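You operate a simulated robot arm through the tools that you are given. There is no shell and no other tool. Be economical: measure what you need, move in short steps, check, and stop when the job is done.

Carry out the task below with a simulated robot arm. There is one attempt and no reset: what you move stays moved.

Task
Take the purple spacer on the island table and put it away on the deck of the raised pallet.
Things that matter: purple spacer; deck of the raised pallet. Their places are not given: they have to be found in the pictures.

The check looks at the end state, three seconds after you hand in, the way a careful person would. Anything else that was tipped, shoved, dropped, spilled or broken makes it a failure.

Robot
A 7-joint arm with a two-finger parallel gripper, fixed in place. Base frame: the origin is at the foot of the arm, x ahead of it, y to its left, z up. Lengths are in cm, angles in rad, forces in N, time in s.
Its first joint turns from -1.152 to 1.152 rad. Payload 1.57 kg.
The TCP is the grasp point between the finger pads, 3 cm short of the fingertips. In the tool frame z runs along the fingers and y along their closing line. The gripper opens to 11 cm. The fingers are 2.4 cm wide and 1.2 cm thick; the gripper's body (4.8 by 11.2 cm) begins 7.8 cm behind the TCP.
Orientation is that of the tool frame in the base frame, as [roll, pitch, yaw] about the fixed x, y, z axes, in that order (R = Rz(yaw) Ry(pitch) Rx(roll)). With the fingers straight down and closing along the base's y, the tool's x points along the base's -x, its y along +y and its z along -z.

Tools
- The arm moves only by the tool step_arm. Its argument "commands" is a list of rows, each an object of numbers (a shift or turn left out is 0, a gripper value left out holds the last): "dx", "dy", "dz": the shift along the tool's x, y, z in units of 40 mm (1.0 is 40 mm); "ax", "ay", "az": the turn, a rotation vector about the tool's x, y, z in units of 5 degrees (1.0 is 5 degrees); "claw": the finger opening in cm, from 0 to 11. In form: [{"dx": .., "dy": .., "dz": .., "ax": .., "ay": .., "az": .., "claw": ..}, ...]. A call has 1 to 12 rows; each row shifts and turns the commanded pose from where the row before left it, along the tool's axes as they then stand. A call with a number of a shift or a turn outside -1 to 1 is refused whole. Each row takes 0.2 s and may step no farther than 5 cm and 0.15 rad from the row before; otherwise, or with a gripper value out of range, the whole call is refused. Where a pose cannot be reached the arm comes as near as it can. A force on the tool above 40 N (or 10 N above the force at the start of the call, whichever is more), or a blocked arm, ends the call early, and 0.2 s more pass. Each finger travels about 10.8 cm/s and halts on what it meets, pressing with about 24 N; the grip force reading is that of the motor and also rises with nothing between the fingers. The clock runs only during rows and for 0.2 s after the last one: add rows that do not move to give the fingers time. It gives the time, the measured TCP pose, the force on the tool (base axes), the opening and the grip force at its end, in the units of the frame above (readings bear some noise).
- Cameras (640 x 400 px; columns grow to the right, rows downward): "scene" is fixed at [16.25, -41.69, 136.79]; the picture's right is [0.62, -0.79, 0.00], its down [-0.69, -0.54, -0.49] and it looks along [0.39, 0.30, -0.87] (base axes); focal length 224 px, centre (320, 200). "wrist" rides on the gripper at [-3.6, 0, -8] in the tool frame; the picture's right is [0.00, -1.00, 0.00], its down [0.97, 0.00, -0.24] and it looks along [0.24, 0.00, 0.97] (tool axes); focal length 218 px, centre (320, 200).
- get_image(camera): a new picture of that camera. It takes no simulated time.
- pixel_to_xyz(camera, pixels): there is no depth. For up to 12 entries [column, row, z] of the newest picture of that camera ("zoom" is the newest enlarged one), the place [x, y] in the base frame at which the ray of that pixel passes the height z, good to about 0.3 cm. It takes no simulated time.
- zoom(camera, box): a new picture of the part [left, top, right, bottom] of that camera's present view, enlarged. It takes no simulated time.
- job_done(): hands the job in; it is judged then, once.

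Keep the steps short. Do not move on a guess: measure, check each grasp and each placing, and mend mistakes. In all there are 60 turns and 26 pictures (those below and enlarged ones count). Leave the gripper open and the arm clear of the work at the hand-in unless told otherwise, and finish with a single line.

The tools are called after "Emit:" as name(argument=value, ...) on one line, values as JSON. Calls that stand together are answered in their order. step_arm: Moves the arm, as the interface text tells. Its arguments: {"type":"object","properties":{"commands":{"type":"array","items":{"type":"object","properties":{"dx":{"type":"number"},"dy":{"type":"number"},"dz":{"type":"number"},"ax":{"type":"number"},"ay":{"type":"number"},"az":{"type":"number"},"claw":{"type":"number"}}}}},"required":["commands"]} The other tools are called the same way: get_image (camera) takes a picture; pixel_to_xyz (camera, pixels) gives the place at which the rays of pixels pass given heights; zoom (camera, box) takes an enlarged picture of a part of a camera's view; job_done () hands the job in.

At the start:

```text
t: 0.0
eef_pos: [37.04, -6.69, 108.06]
orientation: [3.141, 0.001, -3.141]
wrist_force: [0.2, 0.3, 0.4]
width: 11.02
grasp_force: 0.0
```

scene: 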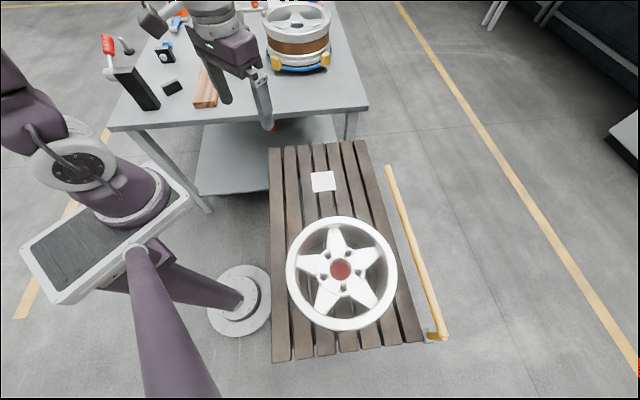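
wrist: 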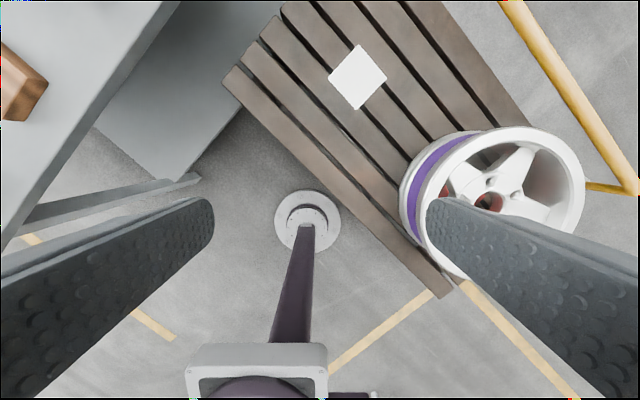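

I see the table at the top of the scene picture and the pallet with a wheel on it. I can't see the purple spacer yet, so I'll enlarge the table area.

Emit:
zoom(camera="scene", box=[90, 0, 370, 175])

Emit:
zoom(camera="scene", box=[240, 120, 460, 370])

```text
2.29 times, centred on (230, 88) of scene
```

zoom: 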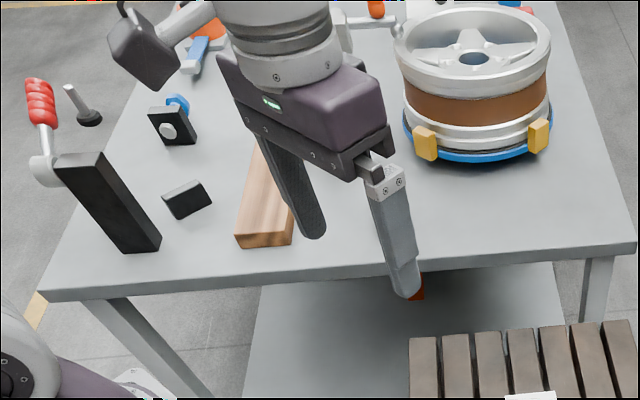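

```text
1.60 times, centred on (350, 245) of scene
```

zoom: 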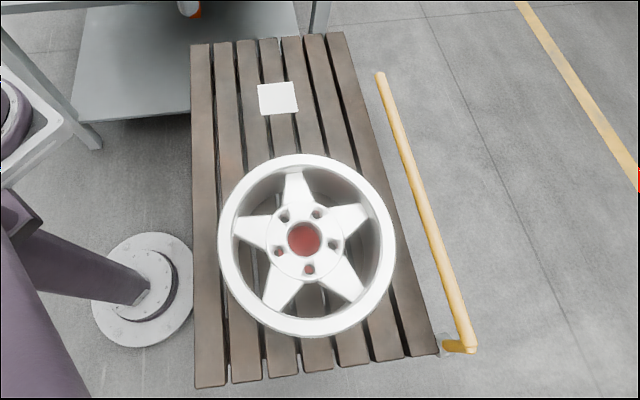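

The spacer is hidden, probably behind the gripper. First I'll get heights by triangulating from both cameras: the white card on the pallet (scene 323,181; wrist 357,77) and the wood block and table corners.

Emit:
pixel_to_xyz(camera="wrist", pixels=[[357, 77, 78], [357, 77, 60], [357, 77, 40], [357, 77, 20], [38, 82, 78], [38, 82, 82], [38, 82, 70], [444, 297, 60], [444, 297, 40]])

Emit:
get_image(camera="scene")

Emit:
pixel_to_xyz(camera="scene", pixels=[[323, 181, 78], [323, 181, 60], [323, 181, 40], [323, 181, 20], [217, 105, 78], [217, 105, 82], [368, 107, 78], [110, 130, 78], [300, 65, 78], [135, 0, 78], [340, 0, 78]])

```text
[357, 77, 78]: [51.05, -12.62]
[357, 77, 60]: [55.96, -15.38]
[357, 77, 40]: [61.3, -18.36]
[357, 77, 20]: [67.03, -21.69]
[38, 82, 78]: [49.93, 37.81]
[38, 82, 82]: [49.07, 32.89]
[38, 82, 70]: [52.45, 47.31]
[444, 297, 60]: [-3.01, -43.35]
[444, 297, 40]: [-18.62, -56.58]
```

```text
21 pictures are left
```

scene: 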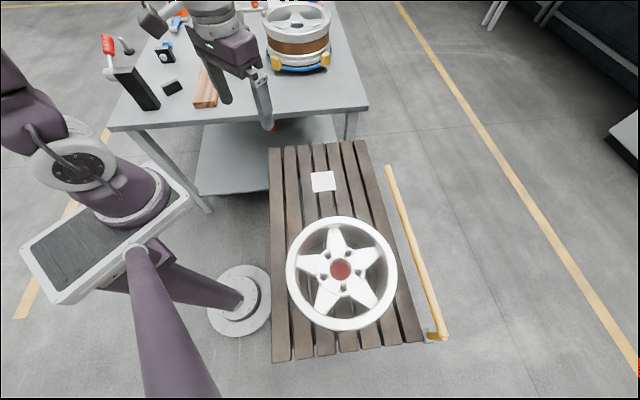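

```text
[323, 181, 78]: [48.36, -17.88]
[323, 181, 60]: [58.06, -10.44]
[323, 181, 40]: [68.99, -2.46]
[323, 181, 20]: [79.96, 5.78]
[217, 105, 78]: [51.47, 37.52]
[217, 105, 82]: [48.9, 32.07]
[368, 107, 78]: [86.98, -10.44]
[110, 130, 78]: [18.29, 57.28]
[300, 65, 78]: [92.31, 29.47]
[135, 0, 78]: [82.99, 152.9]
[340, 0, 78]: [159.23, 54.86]
```

The card is at about (53,-14), where the two cameras' rays agree at z≈69–70, so the pallet deck is about 69. The table is at z≈78, ahead and to the left. I'll stay high (z 108) and shift left and forward so the wrist camera sees the table and the arm leaves the scene camera's line of sight.

Emit:
step_arm(commands=[{"dy": 0.9, "dx": -0.4}, {"dy": 0.9, "dx": -0.4}, {"dy": 0.9, "dx": -0.4}, {"dy": 0.9, "dx": -0.4}, {"dy": 0.9, "dx": -0.4}, {"dy": 0.9, "dx": -0.4}, {}])

Emit:
get_image(camera="wrist")

Emit:
get_image(camera="scene")

```text
t: 1.6
eef_pos: [46.71, 15.04, 108.16]
orientation: [3.142, 0.0, -3.142]
wrist_force: [0.1, -0.2, -0.6]
width: 11.0
grasp_force: 0.0
```

```text
20 pictures are left
```

wrist: 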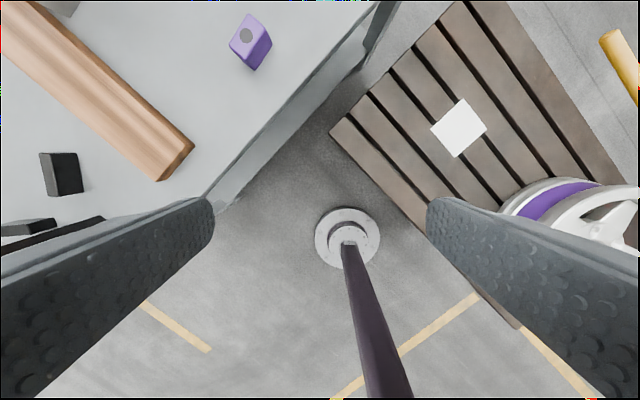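

```text
19 pictures are left
```

scene: 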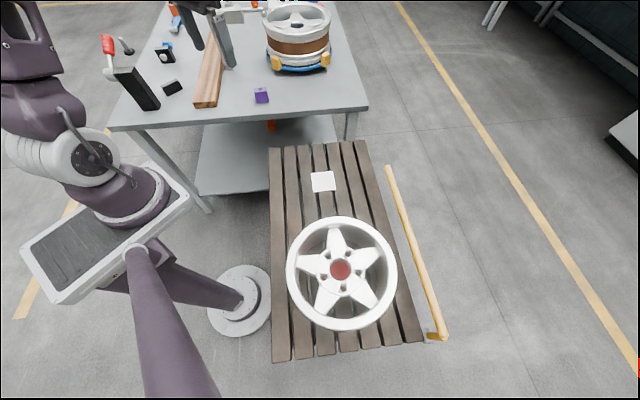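

Now a small purple block with a hole is visible, at wrist (250,40) and scene (261,96). I'll enlarge both views to measure it.

Emit:
zoom(camera="wrist", box=[200, 0, 300, 80])

Emit:
zoom(camera="scene", box=[230, 70, 294, 120])

Emit:
pixel_to_xyz(camera="wrist", pixels=[[357, 115, 78], [458, 127, 69], [458, 127, 67], [458, 127, 71], [332, 132, 69], [462, 2, 69], [190, 148, 78]])

Emit:
pixel_to_xyz(camera="scene", pixels=[[323, 181, 69], [323, 181, 67], [323, 181, 71], [270, 149, 69], [365, 141, 69], [217, 105, 78], [254, 104, 78], [269, 103, 78]])

```text
5.00 times, centred on (250, 40) of wrist
```

zoom: 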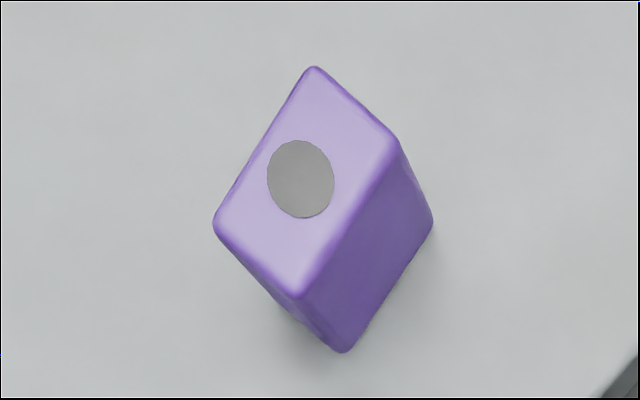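

```text
8.00 times, centred on (262, 95) of scene
```

zoom: 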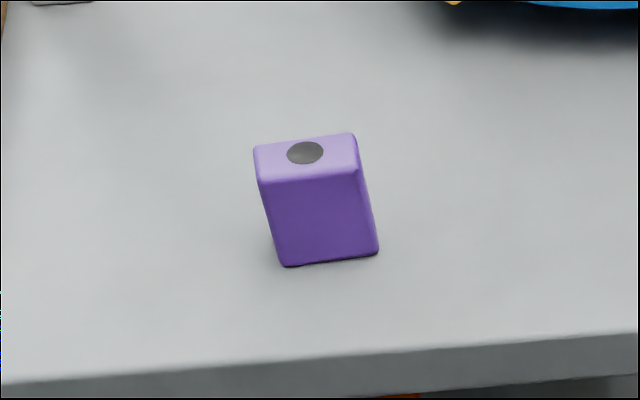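

```text
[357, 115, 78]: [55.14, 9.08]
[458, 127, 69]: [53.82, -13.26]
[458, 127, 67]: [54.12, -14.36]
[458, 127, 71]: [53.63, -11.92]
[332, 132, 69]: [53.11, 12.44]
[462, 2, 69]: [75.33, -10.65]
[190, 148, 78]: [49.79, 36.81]
```

```text
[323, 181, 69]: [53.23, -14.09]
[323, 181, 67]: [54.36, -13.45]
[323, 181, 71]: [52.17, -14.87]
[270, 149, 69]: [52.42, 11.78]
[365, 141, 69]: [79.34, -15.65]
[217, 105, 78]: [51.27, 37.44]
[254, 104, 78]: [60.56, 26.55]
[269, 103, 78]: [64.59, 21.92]
```

Emit:
pixel_to_xyz(camera="wrist", pixels=[[254.6, 70.4, 78], [272.6, 44.4, 78], [249, 13.2, 82], [265.6, 28.4, 82], [246, 59.6, 82], [228.6, 44.4, 82], [249, 13.2, 83], [265.6, 28.4, 83], [246, 59.6, 83], [228.6, 44.4, 83]])

Emit:
pixel_to_xyz(camera="zoom", pixels=[[287, 266, 78], [379, 254, 78], [256, 145, 82], [354, 133, 82], [359, 170, 82], [262, 182, 82], [256, 145, 83], [354, 133, 83], [359, 170, 83], [262, 182, 83]])

```text
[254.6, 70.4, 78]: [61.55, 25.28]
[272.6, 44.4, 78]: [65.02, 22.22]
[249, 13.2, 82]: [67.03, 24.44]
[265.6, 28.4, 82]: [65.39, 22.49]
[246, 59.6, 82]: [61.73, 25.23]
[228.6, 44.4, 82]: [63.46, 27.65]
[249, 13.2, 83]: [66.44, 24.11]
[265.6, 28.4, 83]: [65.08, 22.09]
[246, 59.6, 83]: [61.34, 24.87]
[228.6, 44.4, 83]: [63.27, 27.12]
```

```text
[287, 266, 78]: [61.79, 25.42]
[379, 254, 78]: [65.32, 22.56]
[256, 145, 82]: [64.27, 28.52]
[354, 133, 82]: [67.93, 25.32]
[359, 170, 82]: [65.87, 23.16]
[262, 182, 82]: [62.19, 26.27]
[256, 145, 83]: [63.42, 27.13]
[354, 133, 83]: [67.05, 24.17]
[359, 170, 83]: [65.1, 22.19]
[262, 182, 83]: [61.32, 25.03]
```

The spacer's top is at z≈83, so it stands 5 cm tall. Its centre is about (64.2, 24.7), and the long edge is about 4.6 cm along (0.78,-0.62), the short one about 2.9 cm. I'll move above it, still high, and turn about 38.5° so the fingers close across the short side.

Emit:
step_arm(commands=[{"dx": -0.87, "dy": 0.48, "claw": 8}, {"dx": -0.87, "dy": 0.48}, {"dx": -0.87, "dy": 0.48}, {"dx": -0.87, "dy": 0.48}, {"dx": -0.87, "dy": 0.48}, {}])

Emit:
step_arm(commands=[{"az": 1, "dz": 0.6}, {"az": 1, "dz": 0.6}, {"az": 1, "dz": 0.6}, {"az": 1, "dz": 0.6}, {"az": 1, "dz": 0.6}, {"az": 1, "dz": 0.6}, {"az": 1}, {"az": 0.7}, {}])

Emit:
get_image(camera="wrist")

```text
t: 3.0
eef_pos: [61.51, 22.55, 107.85]
orientation: [-3.141, -0.002, 3.138]
wrist_force: [-0.2, -0.4, 0.0]
width: 7.99
grasp_force: 0.0
out of reach, approached as far as the arm can: row 5
```

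```text
t: 5.0
eef_pos: [61.32, 22.71, 93.53]
orientation: [-3.142, 0.001, 2.469]
wrist_force: [0.9, -0.9, -0.1]
width: 8.0
grasp_force: 0.0
out of reach, approached as far as the arm can: row 1
```

```text
16 pictures are left
```

wrist: 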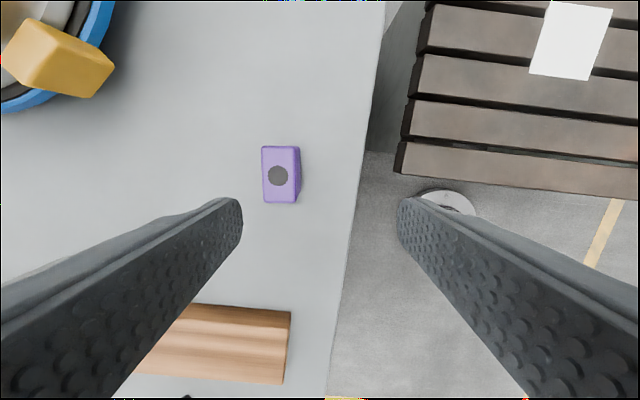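

The turn worked and the spacer is square to the fingers, at (280,174). I'll re-measure its top from this view.

Emit:
zoom(camera="wrist", box=[230, 130, 330, 220])

Emit:
pixel_to_xyz(camera="wrist", pixels=[[278, 175, 83], [262, 147, 83], [264, 203, 83], [296, 203, 83], [294, 147, 83], [294, 147, 82]])

```text
4.44 times, centred on (280, 175) of wrist
```

zoom: 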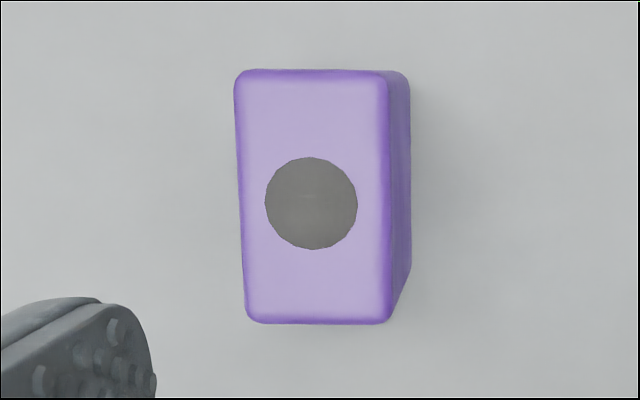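

```text
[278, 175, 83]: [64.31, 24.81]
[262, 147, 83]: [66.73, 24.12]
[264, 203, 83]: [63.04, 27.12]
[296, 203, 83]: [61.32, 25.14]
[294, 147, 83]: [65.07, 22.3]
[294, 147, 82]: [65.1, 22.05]
```

The centre is at (64.15, 24.7). The offset from the TCP is about -0.9 cm along tool x and +3.3 cm along tool y. I'll shift sideways and come down to z≈89, still above the spacer.

Emit:
step_arm(commands=[{"dx": -0.12, "dy": 0.41, "dz": 0.55}, {"dx": -0.12, "dy": 0.42, "dz": 0.55}, {}, {}])

```text
t: 6.0
eef_pos: [63.93, 24.69, 89.13]
orientation: [3.14, -0.001, 2.469]
wrist_force: [0.2, -0.3, -0.4]
width: 8.0
grasp_force: 0.1
```

Centred within 0.3 cm. Next I go straight down 7 cm to z≈82.1, with the fingertips about 1 cm above the table.

Emit:
step_arm(commands=[{"dz": 0.45, "dx": -0.04}, {"dz": 0.45}, {"dz": 0.45}, {"dz": 0.4}, {}, {}])

Emit:
get_image(camera="wrist")

```text
t: 7.4
eef_pos: [64.12, 24.62, 82.08]
orientation: [3.141, 0.0, 2.469]
wrist_force: [-0.3, -0.1, 0.1]
width: 8.01
grasp_force: 0.1
```

```text
14 pictures are left
```

wrist: 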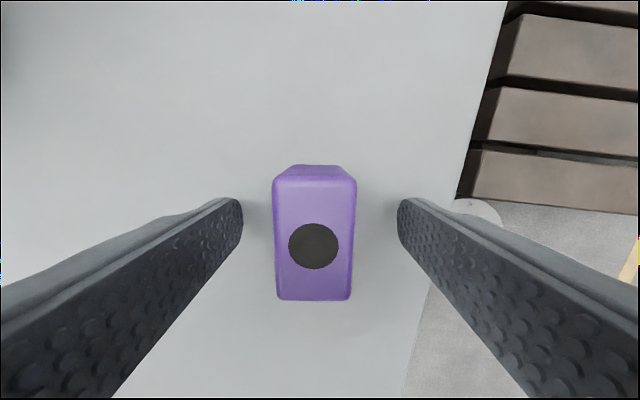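

The spacer sits centrally between the fingers, at (315,240). I'll close.

Emit:
step_arm(commands=[{"claw": 5}, {"claw": 3.5}, {"claw": 2}, {"claw": 2}, {"claw": 2}])

```text
t: 8.6
eef_pos: [64.14, 24.7, 81.96]
orientation: [3.141, 0.0, 2.469]
wrist_force: [-0.9, -2.0, 0.9]
width: 2.96
grasp_force: 24.2
```

The grip holds at a width of 2.96 cm. I'll lift about 14 cm and look from above.

Emit:
step_arm(commands=[{"dz": -0.3}, {"dz": -0.6}, {"dz": -0.8}, {"dz": -0.8}, {"dz": -0.5}, {}])

Emit:
zoom(camera="scene", box=[200, 80, 440, 230])

```text
t: 10.0
eef_pos: [64.18, 24.41, 94.14]
orientation: [-3.141, 0.0, 2.469]
wrist_force: [0.0, -0.3, -1.6]
width: 2.97
grasp_force: 24.0
```

```text
2.67 times, centred on (320, 155) of scene
```

zoom: 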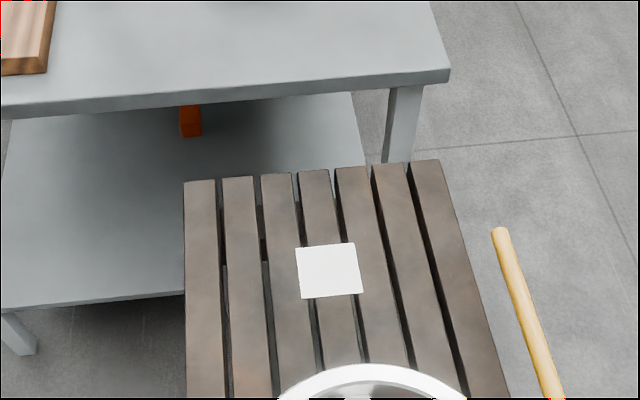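

Spacer held, table clear. I'll measure spots on the deck (z≈68.4): slat lines left of the white card, and the wheel rim's near edge for clearance.

Emit:
pixel_to_xyz(camera="zoom", pixels=[[245, 250, 68.4], [230, 250, 68.4], [261, 250, 68.4], [237, 180, 68.4], [278, 180, 68.4], [285, 235, 68.4], [298, 250, 68.4], [300, 298, 68.4], [362, 370, 80], [362, 370, 85], [290, 390, 80], [270, 230, 68.4]])

```text
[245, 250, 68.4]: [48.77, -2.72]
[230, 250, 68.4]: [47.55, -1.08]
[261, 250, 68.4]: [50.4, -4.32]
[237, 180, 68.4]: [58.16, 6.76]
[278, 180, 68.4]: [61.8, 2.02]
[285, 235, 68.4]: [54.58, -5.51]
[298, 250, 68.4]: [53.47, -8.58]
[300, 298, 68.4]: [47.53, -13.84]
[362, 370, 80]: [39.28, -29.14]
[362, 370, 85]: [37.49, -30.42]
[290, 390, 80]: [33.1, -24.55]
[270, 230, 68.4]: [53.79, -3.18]
```

A clear spot is the second slat from the left, at about (52.5, 1.0): 8 cm in from the pallet's end, beside the card and far from the wheel. I'll carry the spacer there at z≈94.

Emit:
step_arm(commands=[{"dx": -0.17, "dy": -0.8}, {"dx": -0.17, "dy": -0.8}, {"dx": -0.17, "dy": -0.8}, {"dx": -0.17, "dy": -0.8}, {"dx": -0.17, "dy": -0.8}, {"dx": -0.17, "dy": -0.8}, {"dx": -0.17, "dy": -0.8}, {"dx": -0.17, "dy": -0.8}, {}, {}])

Emit:
get_image(camera="wrist")

```text
t: 12.2
eef_pos: [58.47, 12.67, 94.12]
orientation: [-3.142, -0.002, 2.47]
wrist_force: [0.4, -0.2, -1.7]
width: 2.98
grasp_force: 23.4
out of reach, approached as far as the arm can: row 1, 2, 3, 4
```

```text
12 pictures are left
```

wrist: 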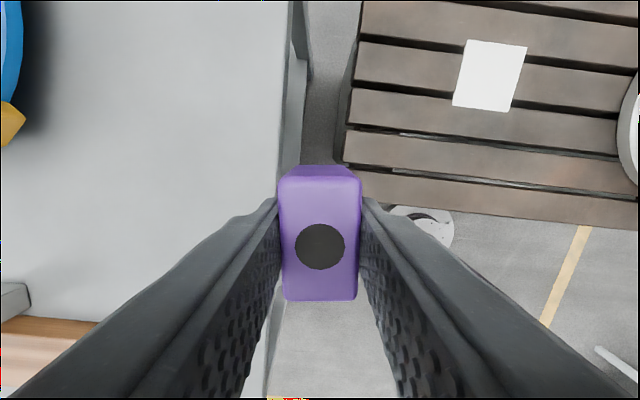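

The first rows were at the edge of reach, so the arm covered only half the way. I'll check the slat 2 midline in this view, then carry on.

Emit:
pixel_to_xyz(camera="wrist", pixels=[[400, 153, 68.4], [460, 158, 68.4], [460, 143, 68.4], [460, 173, 68.4], [345, 148, 68.4], [489, 77, 68.4]])

Emit:
step_arm(commands=[{"dx": -0.13, "dy": -0.64}, {"dx": -0.13, "dy": -0.64}, {"dx": -0.13, "dy": -0.64}, {"dx": -0.13, "dy": -0.64}, {"dx": -0.13, "dy": -0.64}, {}, {}])

```text
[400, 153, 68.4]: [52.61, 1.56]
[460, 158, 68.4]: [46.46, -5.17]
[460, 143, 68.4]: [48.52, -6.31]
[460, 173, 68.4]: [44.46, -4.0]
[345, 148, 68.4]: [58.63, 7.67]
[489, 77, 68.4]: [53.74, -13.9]
```

```text
t: 13.8
eef_pos: [52.32, 1.07, 94.21]
orientation: [3.141, -0.001, 2.469]
wrist_force: [0.0, -0.4, -0.8]
width: 2.96
grasp_force: 24.6
```

The TCP is over slat 2's midline, which both cameras agree on. I'll turn 5° to line up with the slat and descend to z≈74.

Emit:
step_arm(commands=[{"az": 1, "dz": 0.6}, {"dz": 0.8}, {"dz": 0.8}, {"dz": 0.8}, {"dz": 0.8}, {"dz": 0.7}, {"dz": 0.4}, {}, {}])

Emit:
zoom(camera="scene", box=[240, 110, 368, 190])

```text
t: 15.8
eef_pos: [52.59, 0.96, 74.52]
orientation: [3.141, 0.001, 2.384]
wrist_force: [-0.8, -0.1, -1.4]
width: 2.96
grasp_force: 24.2
```

```text
5.00 times, centred on (304, 150) of scene
```

zoom: 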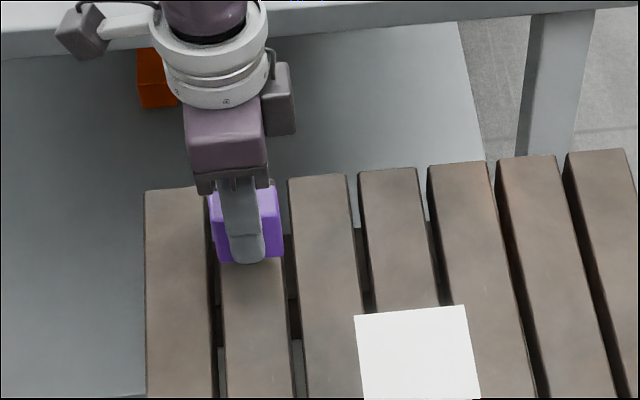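

The spacer is over slat 2 with its bottom at about 70.5. I'll lower it in 4 mm steps, watching the force.

Emit:
step_arm(commands=[{"dz": 0.1}, {"dz": 0.1}, {"dz": 0.1}, {}])

Emit:
step_arm(commands=[{"dz": 0.06}, {"dz": 0.06}, {}])

```text
t: 16.8
eef_pos: [52.52, 1.04, 73.19]
orientation: [-3.141, -0.001, 2.383]
wrist_force: [-0.1, -0.1, -0.6]
width: 2.98
grasp_force: 23.7
```

```text
t: 17.6
eef_pos: [52.43, 0.98, 73.0]
orientation: [3.14, 0.001, 2.381]
wrist_force: [0.0, -1.2, -1.8]
width: 3.01
grasp_force: 24.3
```

No contact yet. I'll keep going in small steps.

Emit:
step_arm(commands=[{"dz": 0.05}, {"dz": 0.05}, {}])

Emit:
zoom(camera="scene", box=[262, 130, 326, 170])

```text
t: 18.4
eef_pos: [52.43, 1.01, 72.53]
orientation: [-3.142, -0.001, 2.383]
wrist_force: [0.5, 0.1, -1.6]
width: 2.98
grasp_force: 23.4
```

```text
10.00 times, centred on (294, 150) of scene
```

zoom: 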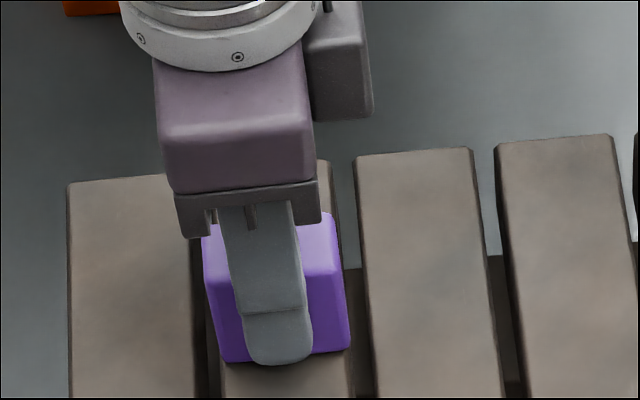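

Still no firm contact at z=72.5. Another few millimetres.

Emit:
step_arm(commands=[{"dz": 0.05}, {"dz": 0.05}, {}])

Emit:
step_arm(commands=[{"dz": 0.05}, {"dz": 0.05}, {}])

```text
t: 19.2
eef_pos: [52.54, 1.04, 71.98]
orientation: [-3.141, 0.002, 2.384]
wrist_force: [-1.6, -1.7, 15.8]
width: 2.98
grasp_force: 23.9
```

```text
t: 20.0
eef_pos: [52.43, 1.09, 71.69]
orientation: [-3.141, 0.0, 2.382]
wrist_force: [0.1, -0.7, 15.6]
width: 2.97
grasp_force: 23.9
```

Contact: an upward force of about 15.7 N, so the spacer rests on the deck. I'll ease up 2 mm and then open slowly.

Emit:
step_arm(commands=[{"dz": -0.05}, {"claw": 3.3}, {"claw": 4}, {"claw": 5}, {"claw": 6}, {}])

Emit:
get_image(camera="wrist")

```text
t: 21.4
eef_pos: [52.26, 1.08, 71.75]
orientation: [-3.141, 0.0, 2.382]
wrist_force: [0.0, 0.8, -0.6]
width: 5.98
grasp_force: 0.0
```

```text
9 pictures are left
```

wrist: 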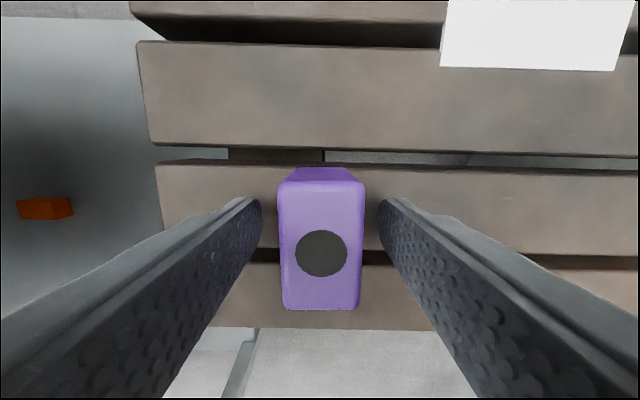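

The spacer stands upright and free of both fingers. I'll raise the gripper straight up.

Emit:
step_arm(commands=[{"dz": -0.3}, {"dz": -0.6}, {"dz": -0.8}, {"dz": -0.9}, {"dz": -0.9}, {"dz": -0.9}, {"dz": -0.9}, {}, {}])

Emit:
get_image(camera="wrist")

Emit:
get_image(camera="scene")

```text
t: 23.4
eef_pos: [52.32, 1.1, 93.21]
orientation: [3.141, 0.0, 2.382]
wrist_force: [-0.5, 0.2, -0.1]
width: 5.98
grasp_force: 0.1
```

```text
8 pictures are left
```

wrist: 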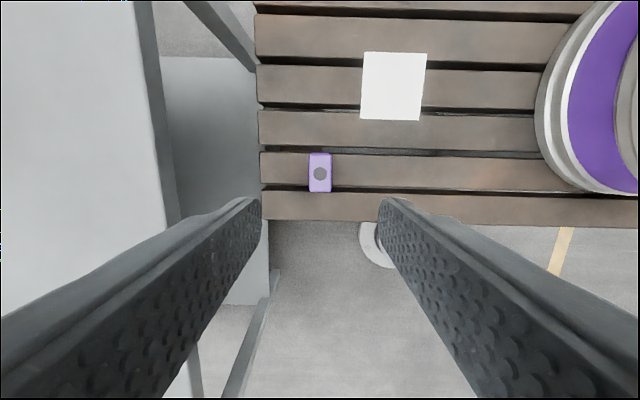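

```text
7 pictures are left
```

scene: 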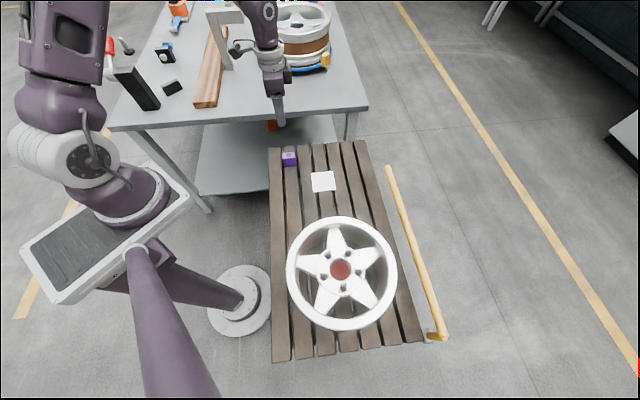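

The spacer stands upright on slat 2 of the pallet, at scene (289,158). The card, wheel and table items haven't moved, and the gripper is open and clear. I'm handing in.

Emit:
job_done()

```text
The job is handed in.
```

The purple spacer is standing upright on the deck of the raised pallet, nothing else was disturbed, and the gripper is open and clear.
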